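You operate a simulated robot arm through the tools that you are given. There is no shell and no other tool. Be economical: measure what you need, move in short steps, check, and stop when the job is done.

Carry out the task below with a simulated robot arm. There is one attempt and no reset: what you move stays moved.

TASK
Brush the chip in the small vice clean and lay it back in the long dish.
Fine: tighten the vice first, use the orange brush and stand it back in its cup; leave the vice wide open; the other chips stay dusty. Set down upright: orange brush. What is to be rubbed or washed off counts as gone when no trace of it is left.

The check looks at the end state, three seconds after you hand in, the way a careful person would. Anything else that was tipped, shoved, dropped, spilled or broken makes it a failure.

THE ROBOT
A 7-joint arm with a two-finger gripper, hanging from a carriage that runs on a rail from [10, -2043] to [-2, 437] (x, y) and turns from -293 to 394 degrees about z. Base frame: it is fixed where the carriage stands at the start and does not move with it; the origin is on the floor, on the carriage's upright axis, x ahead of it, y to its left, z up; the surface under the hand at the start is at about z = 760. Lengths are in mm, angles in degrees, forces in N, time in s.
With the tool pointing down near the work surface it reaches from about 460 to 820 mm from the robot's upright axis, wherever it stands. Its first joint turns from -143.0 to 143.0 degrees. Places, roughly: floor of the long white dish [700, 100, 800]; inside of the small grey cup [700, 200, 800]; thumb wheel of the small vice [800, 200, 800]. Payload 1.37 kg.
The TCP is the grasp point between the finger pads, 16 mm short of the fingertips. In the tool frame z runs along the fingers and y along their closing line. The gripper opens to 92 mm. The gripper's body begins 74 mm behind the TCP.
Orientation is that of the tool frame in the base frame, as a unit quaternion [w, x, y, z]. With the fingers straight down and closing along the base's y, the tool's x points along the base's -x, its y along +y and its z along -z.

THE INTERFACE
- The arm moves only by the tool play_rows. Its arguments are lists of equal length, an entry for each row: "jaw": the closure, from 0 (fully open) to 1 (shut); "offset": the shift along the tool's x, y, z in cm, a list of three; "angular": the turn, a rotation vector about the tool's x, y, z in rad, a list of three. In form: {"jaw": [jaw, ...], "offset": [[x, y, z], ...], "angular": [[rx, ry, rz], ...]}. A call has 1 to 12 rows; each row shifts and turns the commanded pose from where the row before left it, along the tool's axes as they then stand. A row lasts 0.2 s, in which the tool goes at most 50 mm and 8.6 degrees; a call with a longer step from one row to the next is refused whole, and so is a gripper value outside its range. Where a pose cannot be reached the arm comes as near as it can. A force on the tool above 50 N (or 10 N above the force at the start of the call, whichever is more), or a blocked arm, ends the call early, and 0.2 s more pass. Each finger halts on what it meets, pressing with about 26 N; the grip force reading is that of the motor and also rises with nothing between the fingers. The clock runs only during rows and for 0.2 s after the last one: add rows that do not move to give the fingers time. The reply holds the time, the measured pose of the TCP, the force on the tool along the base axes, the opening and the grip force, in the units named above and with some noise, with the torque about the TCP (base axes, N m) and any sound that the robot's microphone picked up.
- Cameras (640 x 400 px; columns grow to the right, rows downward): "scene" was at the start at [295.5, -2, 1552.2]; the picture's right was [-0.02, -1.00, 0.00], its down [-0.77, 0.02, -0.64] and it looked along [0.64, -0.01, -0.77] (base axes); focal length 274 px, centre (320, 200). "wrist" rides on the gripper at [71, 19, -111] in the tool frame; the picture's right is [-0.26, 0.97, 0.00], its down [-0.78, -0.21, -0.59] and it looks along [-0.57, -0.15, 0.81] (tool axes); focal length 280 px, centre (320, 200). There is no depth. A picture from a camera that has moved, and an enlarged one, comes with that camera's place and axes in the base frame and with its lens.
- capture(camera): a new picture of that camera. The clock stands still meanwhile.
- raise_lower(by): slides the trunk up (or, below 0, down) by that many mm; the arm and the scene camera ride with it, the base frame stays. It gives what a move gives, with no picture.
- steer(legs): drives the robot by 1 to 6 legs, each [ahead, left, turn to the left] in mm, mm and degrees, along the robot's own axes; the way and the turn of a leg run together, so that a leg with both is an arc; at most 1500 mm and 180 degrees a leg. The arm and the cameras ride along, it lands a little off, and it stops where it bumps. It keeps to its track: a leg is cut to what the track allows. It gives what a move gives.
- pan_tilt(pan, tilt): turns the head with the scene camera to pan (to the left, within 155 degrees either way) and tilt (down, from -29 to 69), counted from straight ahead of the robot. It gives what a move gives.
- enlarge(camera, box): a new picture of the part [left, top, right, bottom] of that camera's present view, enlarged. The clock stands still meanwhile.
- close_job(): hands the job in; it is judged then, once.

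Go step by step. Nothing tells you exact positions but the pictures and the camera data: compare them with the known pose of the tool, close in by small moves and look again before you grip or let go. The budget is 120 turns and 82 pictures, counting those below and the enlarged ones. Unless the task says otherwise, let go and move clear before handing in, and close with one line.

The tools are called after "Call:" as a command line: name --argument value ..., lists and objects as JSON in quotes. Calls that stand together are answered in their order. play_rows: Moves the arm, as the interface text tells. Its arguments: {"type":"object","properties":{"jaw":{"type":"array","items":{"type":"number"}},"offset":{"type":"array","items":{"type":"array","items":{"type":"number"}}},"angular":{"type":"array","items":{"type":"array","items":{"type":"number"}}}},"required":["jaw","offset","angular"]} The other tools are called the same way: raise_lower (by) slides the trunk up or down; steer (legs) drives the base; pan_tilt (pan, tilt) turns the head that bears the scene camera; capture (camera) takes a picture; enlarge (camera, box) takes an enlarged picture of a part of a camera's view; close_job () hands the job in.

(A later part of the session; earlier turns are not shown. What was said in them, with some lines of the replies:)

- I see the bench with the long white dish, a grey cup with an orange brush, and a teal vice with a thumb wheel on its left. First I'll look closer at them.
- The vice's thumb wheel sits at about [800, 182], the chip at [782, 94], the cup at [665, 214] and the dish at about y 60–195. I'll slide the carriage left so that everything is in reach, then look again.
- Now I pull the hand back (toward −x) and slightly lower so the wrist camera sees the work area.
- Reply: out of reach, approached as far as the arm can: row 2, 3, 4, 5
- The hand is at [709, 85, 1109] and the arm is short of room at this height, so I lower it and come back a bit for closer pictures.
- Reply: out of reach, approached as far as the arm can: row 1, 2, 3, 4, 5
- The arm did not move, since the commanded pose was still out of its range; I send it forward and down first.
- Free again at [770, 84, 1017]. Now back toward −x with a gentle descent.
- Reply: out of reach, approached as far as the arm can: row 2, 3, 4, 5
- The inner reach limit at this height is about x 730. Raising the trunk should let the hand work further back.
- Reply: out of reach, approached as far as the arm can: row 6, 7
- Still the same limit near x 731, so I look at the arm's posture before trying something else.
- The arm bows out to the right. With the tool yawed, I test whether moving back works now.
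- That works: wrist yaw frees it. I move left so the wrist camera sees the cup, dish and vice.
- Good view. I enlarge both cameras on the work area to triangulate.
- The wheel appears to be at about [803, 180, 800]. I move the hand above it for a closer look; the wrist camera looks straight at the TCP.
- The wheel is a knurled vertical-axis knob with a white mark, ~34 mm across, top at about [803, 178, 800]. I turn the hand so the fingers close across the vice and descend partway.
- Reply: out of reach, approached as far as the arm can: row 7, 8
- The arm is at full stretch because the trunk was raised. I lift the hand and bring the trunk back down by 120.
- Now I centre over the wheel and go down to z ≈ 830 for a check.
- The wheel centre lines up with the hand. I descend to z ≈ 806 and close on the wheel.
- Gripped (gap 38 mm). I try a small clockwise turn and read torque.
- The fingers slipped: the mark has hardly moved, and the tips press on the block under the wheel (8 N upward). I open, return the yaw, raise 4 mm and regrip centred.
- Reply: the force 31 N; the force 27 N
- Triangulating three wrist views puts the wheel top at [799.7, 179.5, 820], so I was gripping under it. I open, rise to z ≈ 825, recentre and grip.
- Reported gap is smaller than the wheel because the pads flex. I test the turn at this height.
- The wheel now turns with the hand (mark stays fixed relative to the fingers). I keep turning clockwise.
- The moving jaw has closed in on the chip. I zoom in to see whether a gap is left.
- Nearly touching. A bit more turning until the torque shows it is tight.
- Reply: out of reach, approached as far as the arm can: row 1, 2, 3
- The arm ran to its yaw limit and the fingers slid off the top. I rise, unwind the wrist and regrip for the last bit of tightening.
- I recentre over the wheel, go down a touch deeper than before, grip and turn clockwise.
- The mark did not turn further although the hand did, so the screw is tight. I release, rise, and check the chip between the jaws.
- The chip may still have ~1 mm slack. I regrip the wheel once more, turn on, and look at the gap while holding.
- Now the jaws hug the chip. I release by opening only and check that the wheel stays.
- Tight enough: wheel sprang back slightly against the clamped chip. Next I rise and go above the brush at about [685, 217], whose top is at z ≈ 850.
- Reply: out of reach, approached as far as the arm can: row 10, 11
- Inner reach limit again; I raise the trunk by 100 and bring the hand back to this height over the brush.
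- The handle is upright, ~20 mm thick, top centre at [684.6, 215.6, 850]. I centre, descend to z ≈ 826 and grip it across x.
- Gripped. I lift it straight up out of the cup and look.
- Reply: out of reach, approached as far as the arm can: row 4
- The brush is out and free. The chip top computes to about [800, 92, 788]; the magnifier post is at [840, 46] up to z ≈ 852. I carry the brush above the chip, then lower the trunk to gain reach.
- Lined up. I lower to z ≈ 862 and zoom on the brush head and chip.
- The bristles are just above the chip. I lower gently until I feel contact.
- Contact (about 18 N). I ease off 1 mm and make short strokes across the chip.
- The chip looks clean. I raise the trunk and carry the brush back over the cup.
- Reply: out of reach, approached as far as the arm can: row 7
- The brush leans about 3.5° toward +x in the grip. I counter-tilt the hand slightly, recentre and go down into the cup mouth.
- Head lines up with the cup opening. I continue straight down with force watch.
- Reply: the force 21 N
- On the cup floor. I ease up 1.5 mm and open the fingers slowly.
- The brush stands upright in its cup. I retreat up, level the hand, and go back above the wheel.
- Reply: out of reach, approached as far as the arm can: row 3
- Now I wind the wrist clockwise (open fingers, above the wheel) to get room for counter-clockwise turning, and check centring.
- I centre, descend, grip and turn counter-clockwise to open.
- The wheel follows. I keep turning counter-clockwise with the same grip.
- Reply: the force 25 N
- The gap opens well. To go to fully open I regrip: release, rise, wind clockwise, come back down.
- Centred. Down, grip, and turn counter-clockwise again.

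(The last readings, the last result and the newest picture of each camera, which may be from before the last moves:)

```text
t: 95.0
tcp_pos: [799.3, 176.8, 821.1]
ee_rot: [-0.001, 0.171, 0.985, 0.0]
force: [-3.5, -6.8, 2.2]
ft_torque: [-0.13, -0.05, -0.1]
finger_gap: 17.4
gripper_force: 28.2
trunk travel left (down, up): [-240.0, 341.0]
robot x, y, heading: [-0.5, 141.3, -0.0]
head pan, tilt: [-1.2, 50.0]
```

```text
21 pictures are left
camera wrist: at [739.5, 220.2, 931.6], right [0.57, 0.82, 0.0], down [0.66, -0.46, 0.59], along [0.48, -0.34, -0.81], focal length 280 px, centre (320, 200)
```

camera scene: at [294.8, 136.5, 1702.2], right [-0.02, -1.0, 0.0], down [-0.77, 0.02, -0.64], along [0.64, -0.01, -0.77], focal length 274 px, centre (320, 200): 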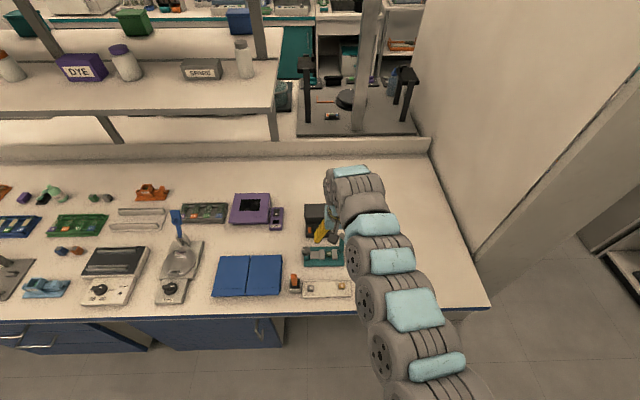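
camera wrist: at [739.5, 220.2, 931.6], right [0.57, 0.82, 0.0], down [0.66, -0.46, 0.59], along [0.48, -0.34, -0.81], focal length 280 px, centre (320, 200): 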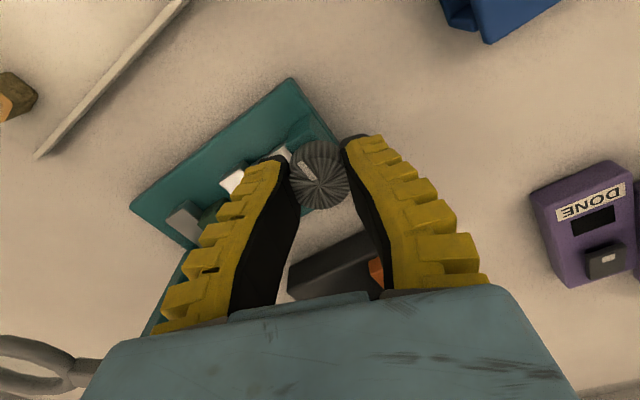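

Resistance torque and slip show the wheel has reached its open stop. I release, rise, and check the jaws and chip.

Call:
play_rows --jaw '[0.4, 0.4, 0.4, 0.4, 0.4, 0.4]' --offset '[[0, 0, 0], [0, 0, 0], [0, 0, -3], [0, 0, -3], [0, 0, -3], [0, 0, 0]]' --angular '[[0, 0, 0], [0, 0, 0], [0, 0, 0], [0, 0, 0], [0, 0, 0], [0, 0, 0]]'

Call:
capture --camera "wrist"

```text
t: 96.4
tcp_pos: [799.6, 178.0, 913.6]
ee_rot: [-0.002, 0.172, 0.985, -0.001]
force: [-0.2, 0.2, 0.4]
ft_torque: [0.0, 0.03, 0.0]
finger_gap: 58.1
gripper_force: 2.4
trunk travel left (down, up): [-240.0, 341.0]
robot x, y, heading: [0.1, 140.1, 0.1]
head pan, tilt: [-1.2, 50.0]
```

```text
20 pictures are left
camera wrist: at [740.1, 221.1, 1024.2], right [0.57, 0.82, 0.0], down [0.66, -0.46, 0.59], along [0.48, -0.34, -0.81], focal length 280 px, centre (320, 200)
```

wrist: 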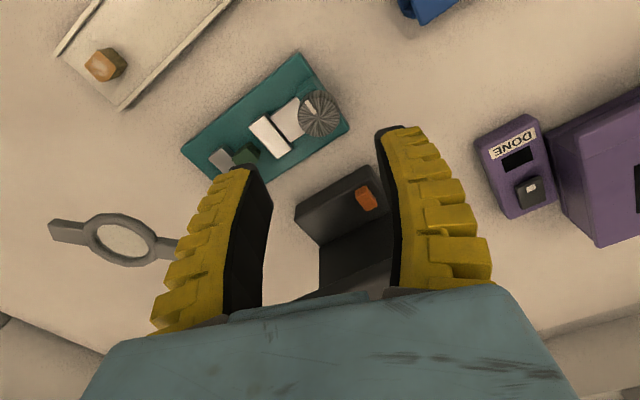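

The vice is now open with the chip against the fixed jaw. I turn the fingers across the vice and move over the gap for a close look.

Call:
play_rows --jaw '[0.4, 0.4, 0.4, 0.4, 0.4, 0.4, 0.4, 0.4, 0.4, 0.4, 0.4, 0.4]' --offset '[[0, 0, 0], [0, 0, 0], [0, 0, 0], [0, 0, 0], [0, 0, 0], [0, 0, 0], [0, 0, 0], [0, 0, 0], [0, 0, 0], [-4, 0, 0], [-3.9, 0, 1.5], [0, 0, 0]]' --angular '[[0, 0, 0.136], [0, 0, 0.136], [0, 0, 0.136], [0, 0, 0.136], [0, 0, 0.136], [0, 0, 0.136], [0, 0, 0.136], [0, 0, 0.136], [0, 0, 0.136], [0, 0, 0], [0, 0, 0], [0, 0, 0]]'

Call:
capture --camera "wrist"

Call:
enlarge --camera "wrist" --box '[240, 60, 400, 180]'

```text
t: 99.0
tcp_pos: [799.0, 100.1, 897.8]
ee_rot: [-0.002, 0.707, 0.707, -0.002]
force: [-0.9, -0.2, 0.9]
ft_torque: [0.0, -0.01, -0.01]
finger_gap: 57.7
gripper_force: 2.3
trunk travel left (down, up): [-240.0, 341.0]
robot x, y, heading: [-1.5, 139.5, 0.0]
head pan, tilt: [-1.2, 50.0]
```

```text
19 pictures are left
camera wrist: at [818.6, 171.3, 1009.2], right [0.97, -0.26, 0.0], down [-0.21, -0.78, 0.59], along [-0.16, -0.57, -0.81], focal length 280 px, centre (320, 200)
```

wrist: 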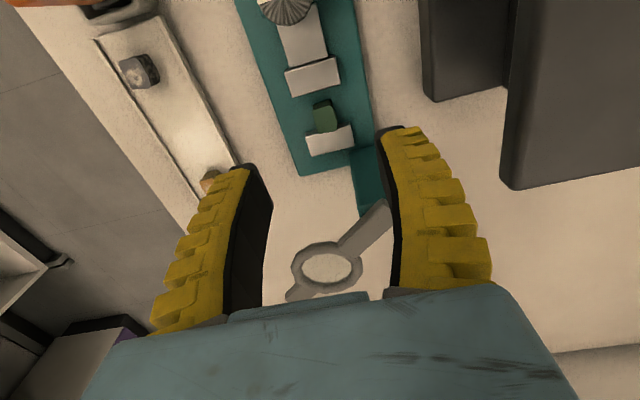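

```text
3.33 times, centred on (320, 120) of wrist
camera zoom: at [818.6, 171.3, 1009.2], right [0.97, -0.26, 0.0], down [-0.21, -0.78, 0.59], along [-0.16, -0.57, -0.81], focal length 935 px, centre (320, 467)
```

zoom: 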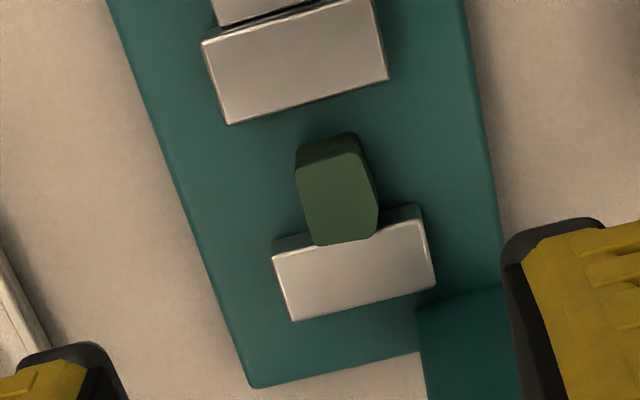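

Chip top is at about [802, 92, 788], jaw gap runs y 80–114. I go to the gap's middle (y 97.5) and descend to just above the chip for a check.

Call:
play_rows --jaw '[0.52, 0.52, 0.52, 0.52]' --offset '[[-0.29, 0.28, 2.5], [0, 0, 3], [0, 0, 2.3], [0, 0, 0]]' --angular '[[0, 0, 0], [0, 0, 0], [0, 0, 0], [0, 0, 0]]'

Call:
enlarge --camera "wrist" --box '[220, 80, 420, 220]'

```text
t: 100.0
tcp_pos: [800.6, 97.2, 819.5]
ee_rot: [-0.001, 0.707, 0.707, -0.001]
force: [0.1, 1.3, -0.1]
ft_torque: [-0.01, -0.01, 0.02]
finger_gap: 47.4
gripper_force: 2.5
trunk travel left (down, up): [-240.0, 341.0]
robot x, y, heading: [0.7, 135.7, 0.0]
head pan, tilt: [-1.2, 50.0]
```

```text
2.86 times, centred on (320, 150) of wrist
camera zoom: at [821.1, 168.2, 929.2], right [0.97, -0.26, 0.0], down [-0.21, -0.78, 0.59], along [-0.16, -0.57, -0.81], focal length 801 px, centre (320, 343)
```

zoom: 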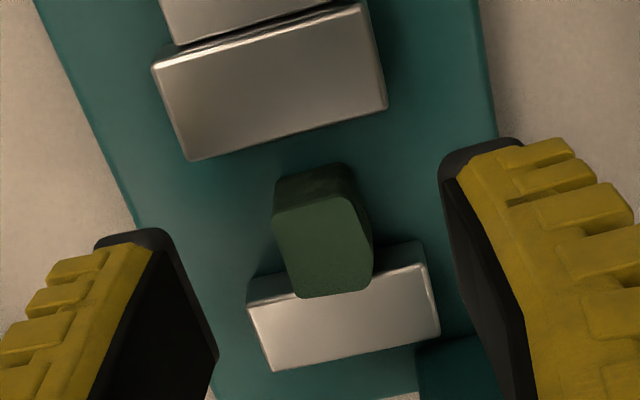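

Alignment fits: gap y 81–115, finger band 83–113. I shift 0.8 mm and descend slowly between the jaws.

Call:
play_rows --jaw '[0.52, 0.52, 0.52, 0.52, 0.52]' --offset '[[0.08, 0, 1], [0, 0, 0.7], [0, 0, 0.7], [0, 0, 0.4], [0, 0, 0]]' --angular '[[0, 0, 0], [0, 0, 0], [0, 0, 0], [0, 0, 0], [0, 0, 0]]'

Call:
enlarge --camera "wrist" --box '[220, 80, 420, 220]'

```text
t: 101.2
tcp_pos: [801.1, 97.2, 790.3]
ee_rot: [-0.001, 0.707, 0.707, -0.002]
force: [0.2, -0.4, 0.6]
ft_torque: [0.0, -0.04, -0.01]
finger_gap: 47.2
gripper_force: 2.1
trunk travel left (down, up): [-240.0, 341.0]
robot x, y, heading: [-3.5, 138.4, -0.0]
head pan, tilt: [-1.2, 50.0]
```

```text
2.86 times, centred on (320, 150) of wrist
camera zoom: at [820.4, 169.2, 901.1], right [0.96, -0.26, 0.0], down [-0.21, -0.78, 0.59], along [-0.16, -0.57, -0.81], focal length 801 px, centre (320, 343)
```

zoom: 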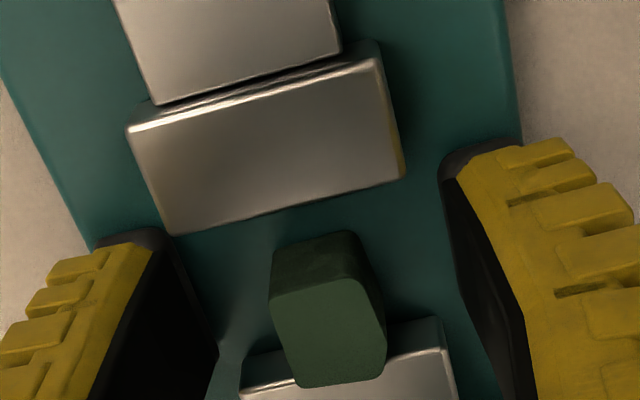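

No contact so far. I close slowly onto the chip.

Call:
play_rows --jaw '[0.6, 0.68, 0.76, 0.84, 1, 1, 1]' --offset '[[0, 0, 0], [0, 0, 0], [0, 0, 0], [0, 0, 0], [0, 0, 0], [0, 0, 0], [0, 0, 0]]' --angular '[[0, 0, 0], [0, 0, 0], [0, 0, 0], [0, 0, 0], [0, 0, 0], [0, 0, 0], [0, 0, 0]]'

Call:
enlarge --camera "wrist" --box '[220, 80, 420, 240]'

```text
t: 102.8
tcp_pos: [802.6, 97.7, 790.9]
ee_rot: [-0.001, 0.707, 0.707, -0.001]
force: [-2.0, 1.2, 6.7]
ft_torque: [0.0, 0.04, 0.02]
finger_gap: 7.7
gripper_force: 25.8
trunk travel left (down, up): [-240.0, 341.0]
robot x, y, heading: [2.0, 136.7, 0.2]
head pan, tilt: [-1.2, 50.0]
```

```text
2.50 times, centred on (320, 160) of wrist
camera zoom: at [820.9, 169.5, 901.6], right [0.97, -0.26, 0.0], down [-0.21, -0.78, 0.59], along [-0.16, -0.57, -0.81], focal length 701 px, centre (320, 300)
```

zoom: 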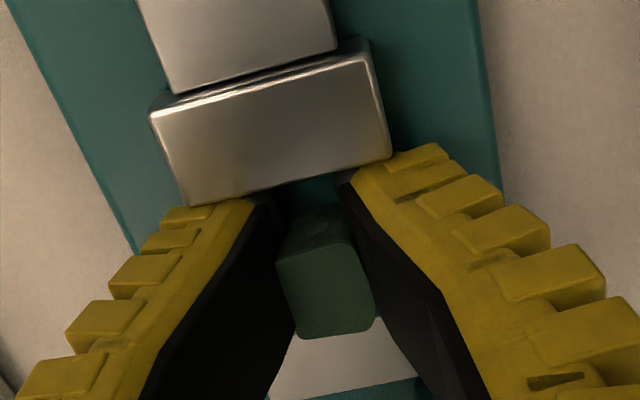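

The chip is held between the jaws' gap. I lift it straight up and check.

Call:
play_rows --jaw '[1, 1, 1, 1, 1]' --offset '[[0, 0, -1.5], [0, 0, -2.5], [0, 0, -3], [0, 0, -3], [0, 0, 0]]' --angular '[[0, 0, 0], [0, 0, 0], [0, 0, 0], [0, 0, 0], [0, 0, 0]]'

Call:
raise_lower --by 90

Call:
capture --camera "wrist"

```text
t: 104.0
tcp_pos: [801.1, 97.4, 891.8]
ee_rot: [-0.001, 0.706, 0.708, -0.001]
force: [-0.6, 0.5, 0.4]
ft_torque: [0.02, 0.07, -0.04]
finger_gap: 5.9
gripper_force: 26.1
trunk travel left (down, up): [-240.0, 341.0]
robot x, y, heading: [-3.0, 137.5, 0.4]
head pan, tilt: [-1.2, 50.0]
```

```text
t: 105.2
tcp_pos: [800.6, 97.2, 980.9]
ee_rot: [-0.001, 0.706, 0.708, -0.001]
force: [0.4, -0.3, 0.1]
ft_torque: [-0.03, -0.03, -0.01]
finger_gap: 5.8
gripper_force: 26.0
trunk travel left (down, up): [-330.0, 251.0]
robot x, y, heading: [-3.6, 137.4, 0.0]
head pan, tilt: [-1.2, 50.0]
```

```text
14 pictures are left
camera wrist: at [820.5, 168.6, 1092.0], right [0.97, -0.26, 0.0], down [-0.21, -0.78, 0.59], along [-0.16, -0.57, -0.81], focal length 280 px, centre (320, 200)
```

wrist: 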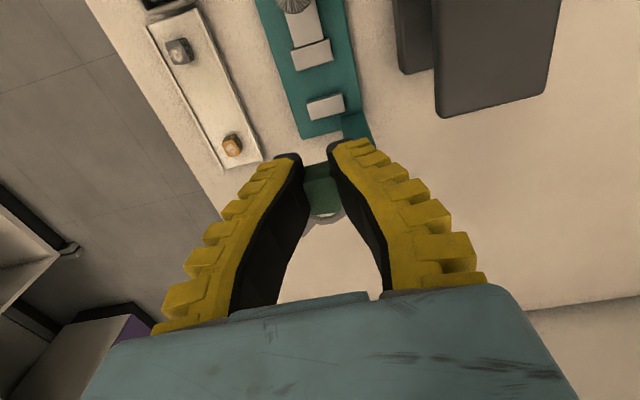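

The chip is held firmly. I carry it over the middle of the dish between the other two chips.

Call:
play_rows --jaw '[1, 1, 1, 1, 1, 1]' --offset '[[0.4, -2, 3], [0.4, -2.6, 3], [0.5, -2.6, 3], [0.5, -2.6, 2], [0, -2.65, 1], [0, 0, 0]]' --angular '[[0, 0, 0], [0, 0, 0], [0, 0, 0], [0, 0, 0], [0, 0, 0], [0, 0, 0]]'

Call:
capture --camera "wrist"

Call:
enlarge --camera "scene" --box '[270, 200, 410, 310]'

```text
t: 106.6
tcp_pos: [676.4, 115.0, 861.1]
ee_rot: [-0.001, 0.707, 0.707, -0.001]
force: [-0.6, -0.2, -0.5]
ft_torque: [0.0, -0.01, 0.02]
finger_gap: 5.9
gripper_force: 25.6
trunk travel left (down, up): [-330.0, 251.0]
robot x, y, heading: [-0.3, 138.3, 0.3]
head pan, tilt: [-1.2, 50.0]
```

```text
13 pictures are left
camera wrist: at [695.3, 186.4, 971.4], right [0.97, -0.26, 0.0], down [-0.21, -0.78, 0.59], along [-0.16, -0.57, -0.81], focal length 280 px, centre (320, 200)
```

wrist: 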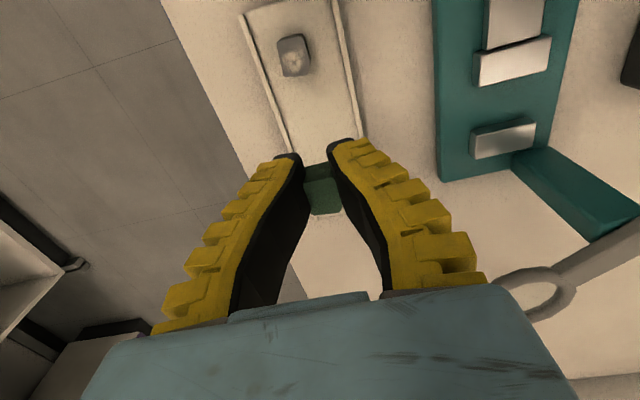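

```text
3.64 times, centred on (340, 255) of scene
camera zoom: at [294.8, 136.9, 1682.3], right [-0.02, -1.0, 0.0], down [-0.77, 0.02, -0.64], along [0.64, -0.01, -0.77], focal length 996 px, centre (247, 0)
```

zoom: 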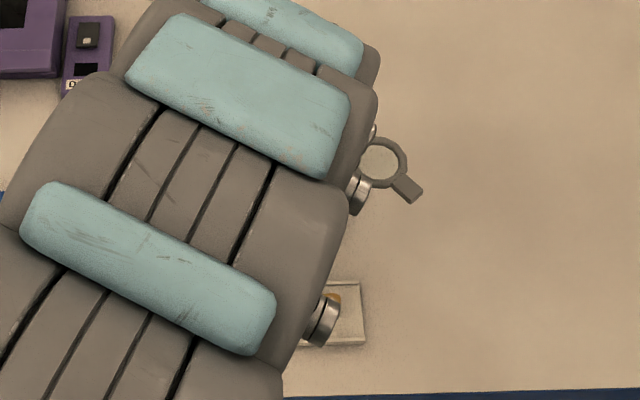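

Centred on the dish. I descend to z ≈ 800, then feel for the floor.

Call:
play_rows --jaw '[1, 1, 1, 1, 1, 1]' --offset '[[0, 0, 2.5], [0, 0, 2], [0, 0, 1], [0, 0, 0.3], [0, 0, 0.3], [0, 0, 0]]' --angular '[[0, 0, 0], [0, 0, 0], [0, 0, 0], [0, 0, 0], [0, 0, 0], [0, 0, 0]]'

Call:
enlarge --camera "wrist" --box '[220, 60, 420, 240]'

```text
t: 108.0
tcp_pos: [675.4, 115.4, 800.7]
ee_rot: [0.0, 0.707, 0.707, -0.001]
force: [0.1, -0.1, 0.0]
ft_torque: [0.02, 0.02, 0.0]
finger_gap: 6.1
gripper_force: 26.2
trunk travel left (down, up): [-330.0, 251.0]
robot x, y, heading: [0.7, 140.2, 0.4]
head pan, tilt: [-1.2, 50.0]
```

```text
2.22 times, centred on (320, 150) of wrist
camera zoom: at [695.8, 186.4, 911.1], right [0.97, -0.26, 0.0], down [-0.21, -0.78, 0.59], along [-0.16, -0.57, -0.81], focal length 623 px, centre (320, 311)
```

zoom: 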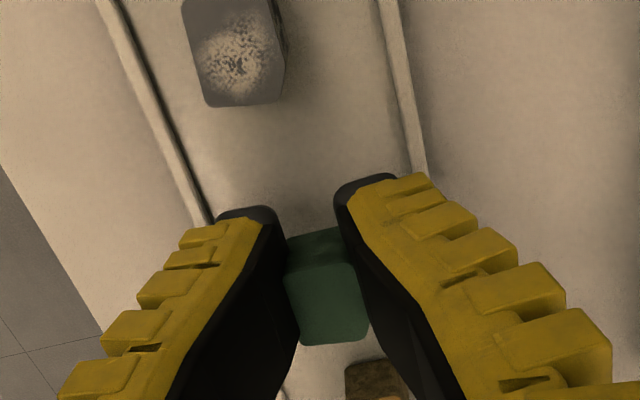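

Call:
play_rows --jaw '[1, 1, 1, 1, 1, 1]' --offset '[[0, 0, 0.2], [0, 0, 0.2], [0, 0, 0.2], [0, 0, 0.2], [0, 0, 0.1], [0, 0, 0]]' --angular '[[0, 0, 0], [0, 0, 0], [0, 0, 0], [0, 0, 0], [0, 0, 0], [0, 0, 0]]'

```text
t: 109.4
tcp_pos: [676.6, 114.9, 792.3]
ee_rot: [-0.002, 0.706, 0.708, -0.001]
force: [0.6, 0.5, -0.7]
ft_torque: [0.0, -0.02, -0.01]
finger_gap: 6.1
gripper_force: 26.7
trunk travel left (down, up): [-330.0, 251.0]
robot x, y, heading: [1.3, 139.3, -0.0]
head pan, tilt: [-1.2, 50.0]
```

Call:
play_rows --jaw '[1, 1, 1, 1, 1, 1]' --offset '[[0, 0, 0.15], [0, 0, 0.15], [0, 0, 0.15], [0, 0, 0.15], [0, 0, 0.1], [0, 0, 0]]' --angular '[[0, 0, 0], [0, 0, 0], [0, 0, 0], [0, 0, 0], [0, 0, 0], [0, 0, 0]]'

Call:
enlarge --camera "wrist" --box '[220, 60, 420, 240]'

```text
t: 110.8
tcp_pos: [676.0, 115.6, 784.5]
ee_rot: [-0.001, 0.707, 0.707, -0.002]
force: [-3.0, -0.4, 6.0]
ft_torque: [-0.03, 0.01, -0.04]
finger_gap: 6.9
gripper_force: 26.1
trunk travel left (down, up): [-330.0, 251.0]
robot x, y, heading: [-1.1, 133.3, -0.0]
head pan, tilt: [-1.2, 50.0]
```

```text
2.22 times, centred on (320, 150) of wrist
camera zoom: at [695.6, 186.1, 895.2], right [0.97, -0.26, 0.0], down [-0.21, -0.78, 0.59], along [-0.16, -0.57, -0.81], focal length 623 px, centre (320, 311)
```

zoom: 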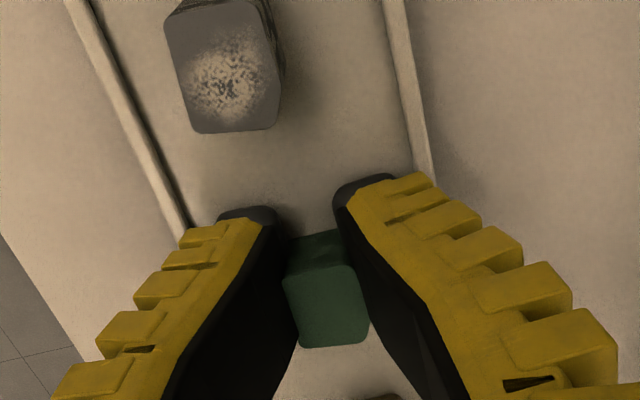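

On the dish floor. I open only slightly (rims are near), rise, then open further.

Call:
play_rows --jaw '[0.92, 0.85, 0.8, 0.76, 0.76, 0.76, 0.76, 0.5, 0.5, 0.5]' --offset '[[0, 0, 0], [0, 0, 0], [0, 0, 0], [0, 0, 0], [0, 0, 0], [0, 0, -0.5], [0, 0, -1.5], [0, 0, -3], [0, 0, -3], [0, 0, 0]]' --angular '[[0, 0, 0], [0, 0, 0], [0, 0, 0], [0, 0, 0], [0, 0, 0], [0, 0, 0], [0, 0, 0], [0, 0, 0], [0, 0, 0], [0, 0, 0]]'

Call:
capture --camera "wrist"

```text
t: 113.0
tcp_pos: [676.5, 117.4, 864.9]
ee_rot: [-0.001, 0.707, 0.708, -0.001]
force: [-0.6, 0.0, 0.0]
ft_torque: [-0.03, -0.03, -0.06]
finger_gap: 49.0
gripper_force: 2.1
trunk travel left (down, up): [-330.0, 251.0]
robot x, y, heading: [-0.5, 138.1, -0.2]
head pan, tilt: [-1.2, 50.0]
```

```text
9 pictures are left
camera wrist: at [697.0, 188.3, 975.6], right [0.97, -0.26, 0.0], down [-0.21, -0.78, 0.59], along [-0.16, -0.57, -0.81], focal length 280 px, centre (320, 200)
```

wrist: 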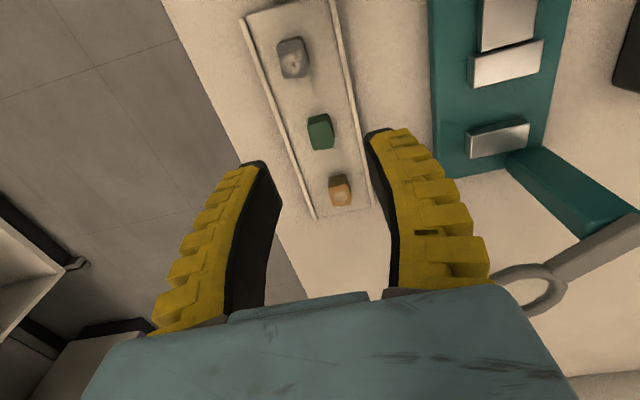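

The green chip lies in the dish between the others. I zoom to check cleanliness, then back away.

Call:
enlarge --camera "wrist" --box '[280, 90, 370, 170]'

Call:
play_rows --jaw '[0.4, 0.4, 0.4, 0.4, 0.4, 0.4, 0.4]' --offset '[[0, 1, -3], [0, 3, -2], [-3, 3, -2], [-4, 2, -2], [-4, 2, -1], [-4, 0, 0], [-4, 0, 0]]' --angular '[[0, 0, 0], [0, 0, 0], [0, 0, 0], [0, 0, 0], [0, 0, 0], [0, 0, 0], [0, 0, 0]]'

Call:
enlarge --camera "scene" --box '[250, 190, 390, 300]'

```text
5.00 times, centred on (325, 130) of wrist
camera zoom: at [697.0, 188.3, 975.6], right [0.97, -0.26, 0.0], down [-0.21, -0.78, 0.59], along [-0.16, -0.57, -0.81], focal length 1402 px, centre (295, 550)
```

zoom: 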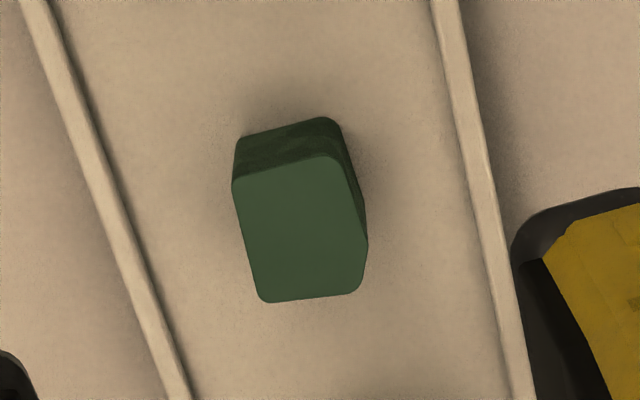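

```text
t: 114.6
tcp_pos: [786.8, -75.8, 964.8]
ee_rot: [-0.002, 0.706, 0.708, -0.001]
force: [0.2, 0.7, -0.6]
ft_torque: [0.0, 0.02, -0.02]
finger_gap: 57.7
gripper_force: 1.6
trunk travel left (down, up): [-330.0, 251.0]
robot x, y, heading: [-3.4, 140.7, -0.0]
head pan, tilt: [-1.2, 50.0]
```

```text
3.64 times, centred on (320, 245) of scene
camera zoom: at [294.8, 136.7, 1682.2], right [-0.02, -1.0, 0.0], down [-0.77, 0.02, -0.64], along [0.64, -0.01, -0.77], focal length 996 px, centre (320, 36)
```

zoom: 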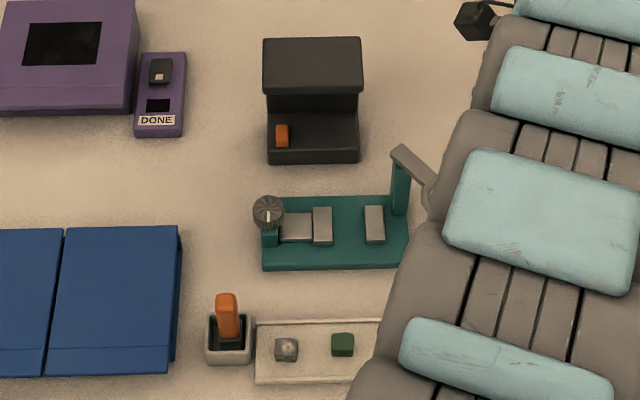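

Call:
enlarge --camera "scene" --box '[300, 225, 345, 290]'

```text
6.15 times, centred on (322, 258) of scene
camera zoom: at [294.8, 136.7, 1682.2], right [-0.02, -1.0, 0.0], down [-0.77, 0.02, -0.64], along [0.64, -0.01, -0.77], focal length 1685 px, centre (305, -154)
```

zoom: 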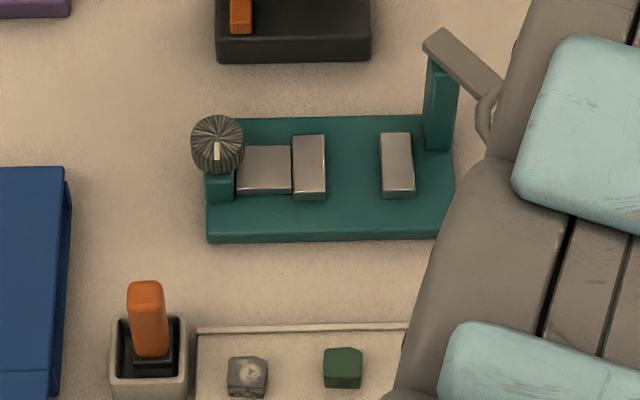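

The slide sits against the wheel post, so the vice is at its open stop. The chip shows no dust, and the brush stands upright in its cup.

Call:
close_job

```text
The job is handed in.
```

I tightened the vice, brushed the green chip until no dust showed, and laid it back in the long dish between the other two, which are still dusty. The orange brush is standing upright in its cup and the vice is open to its stop.
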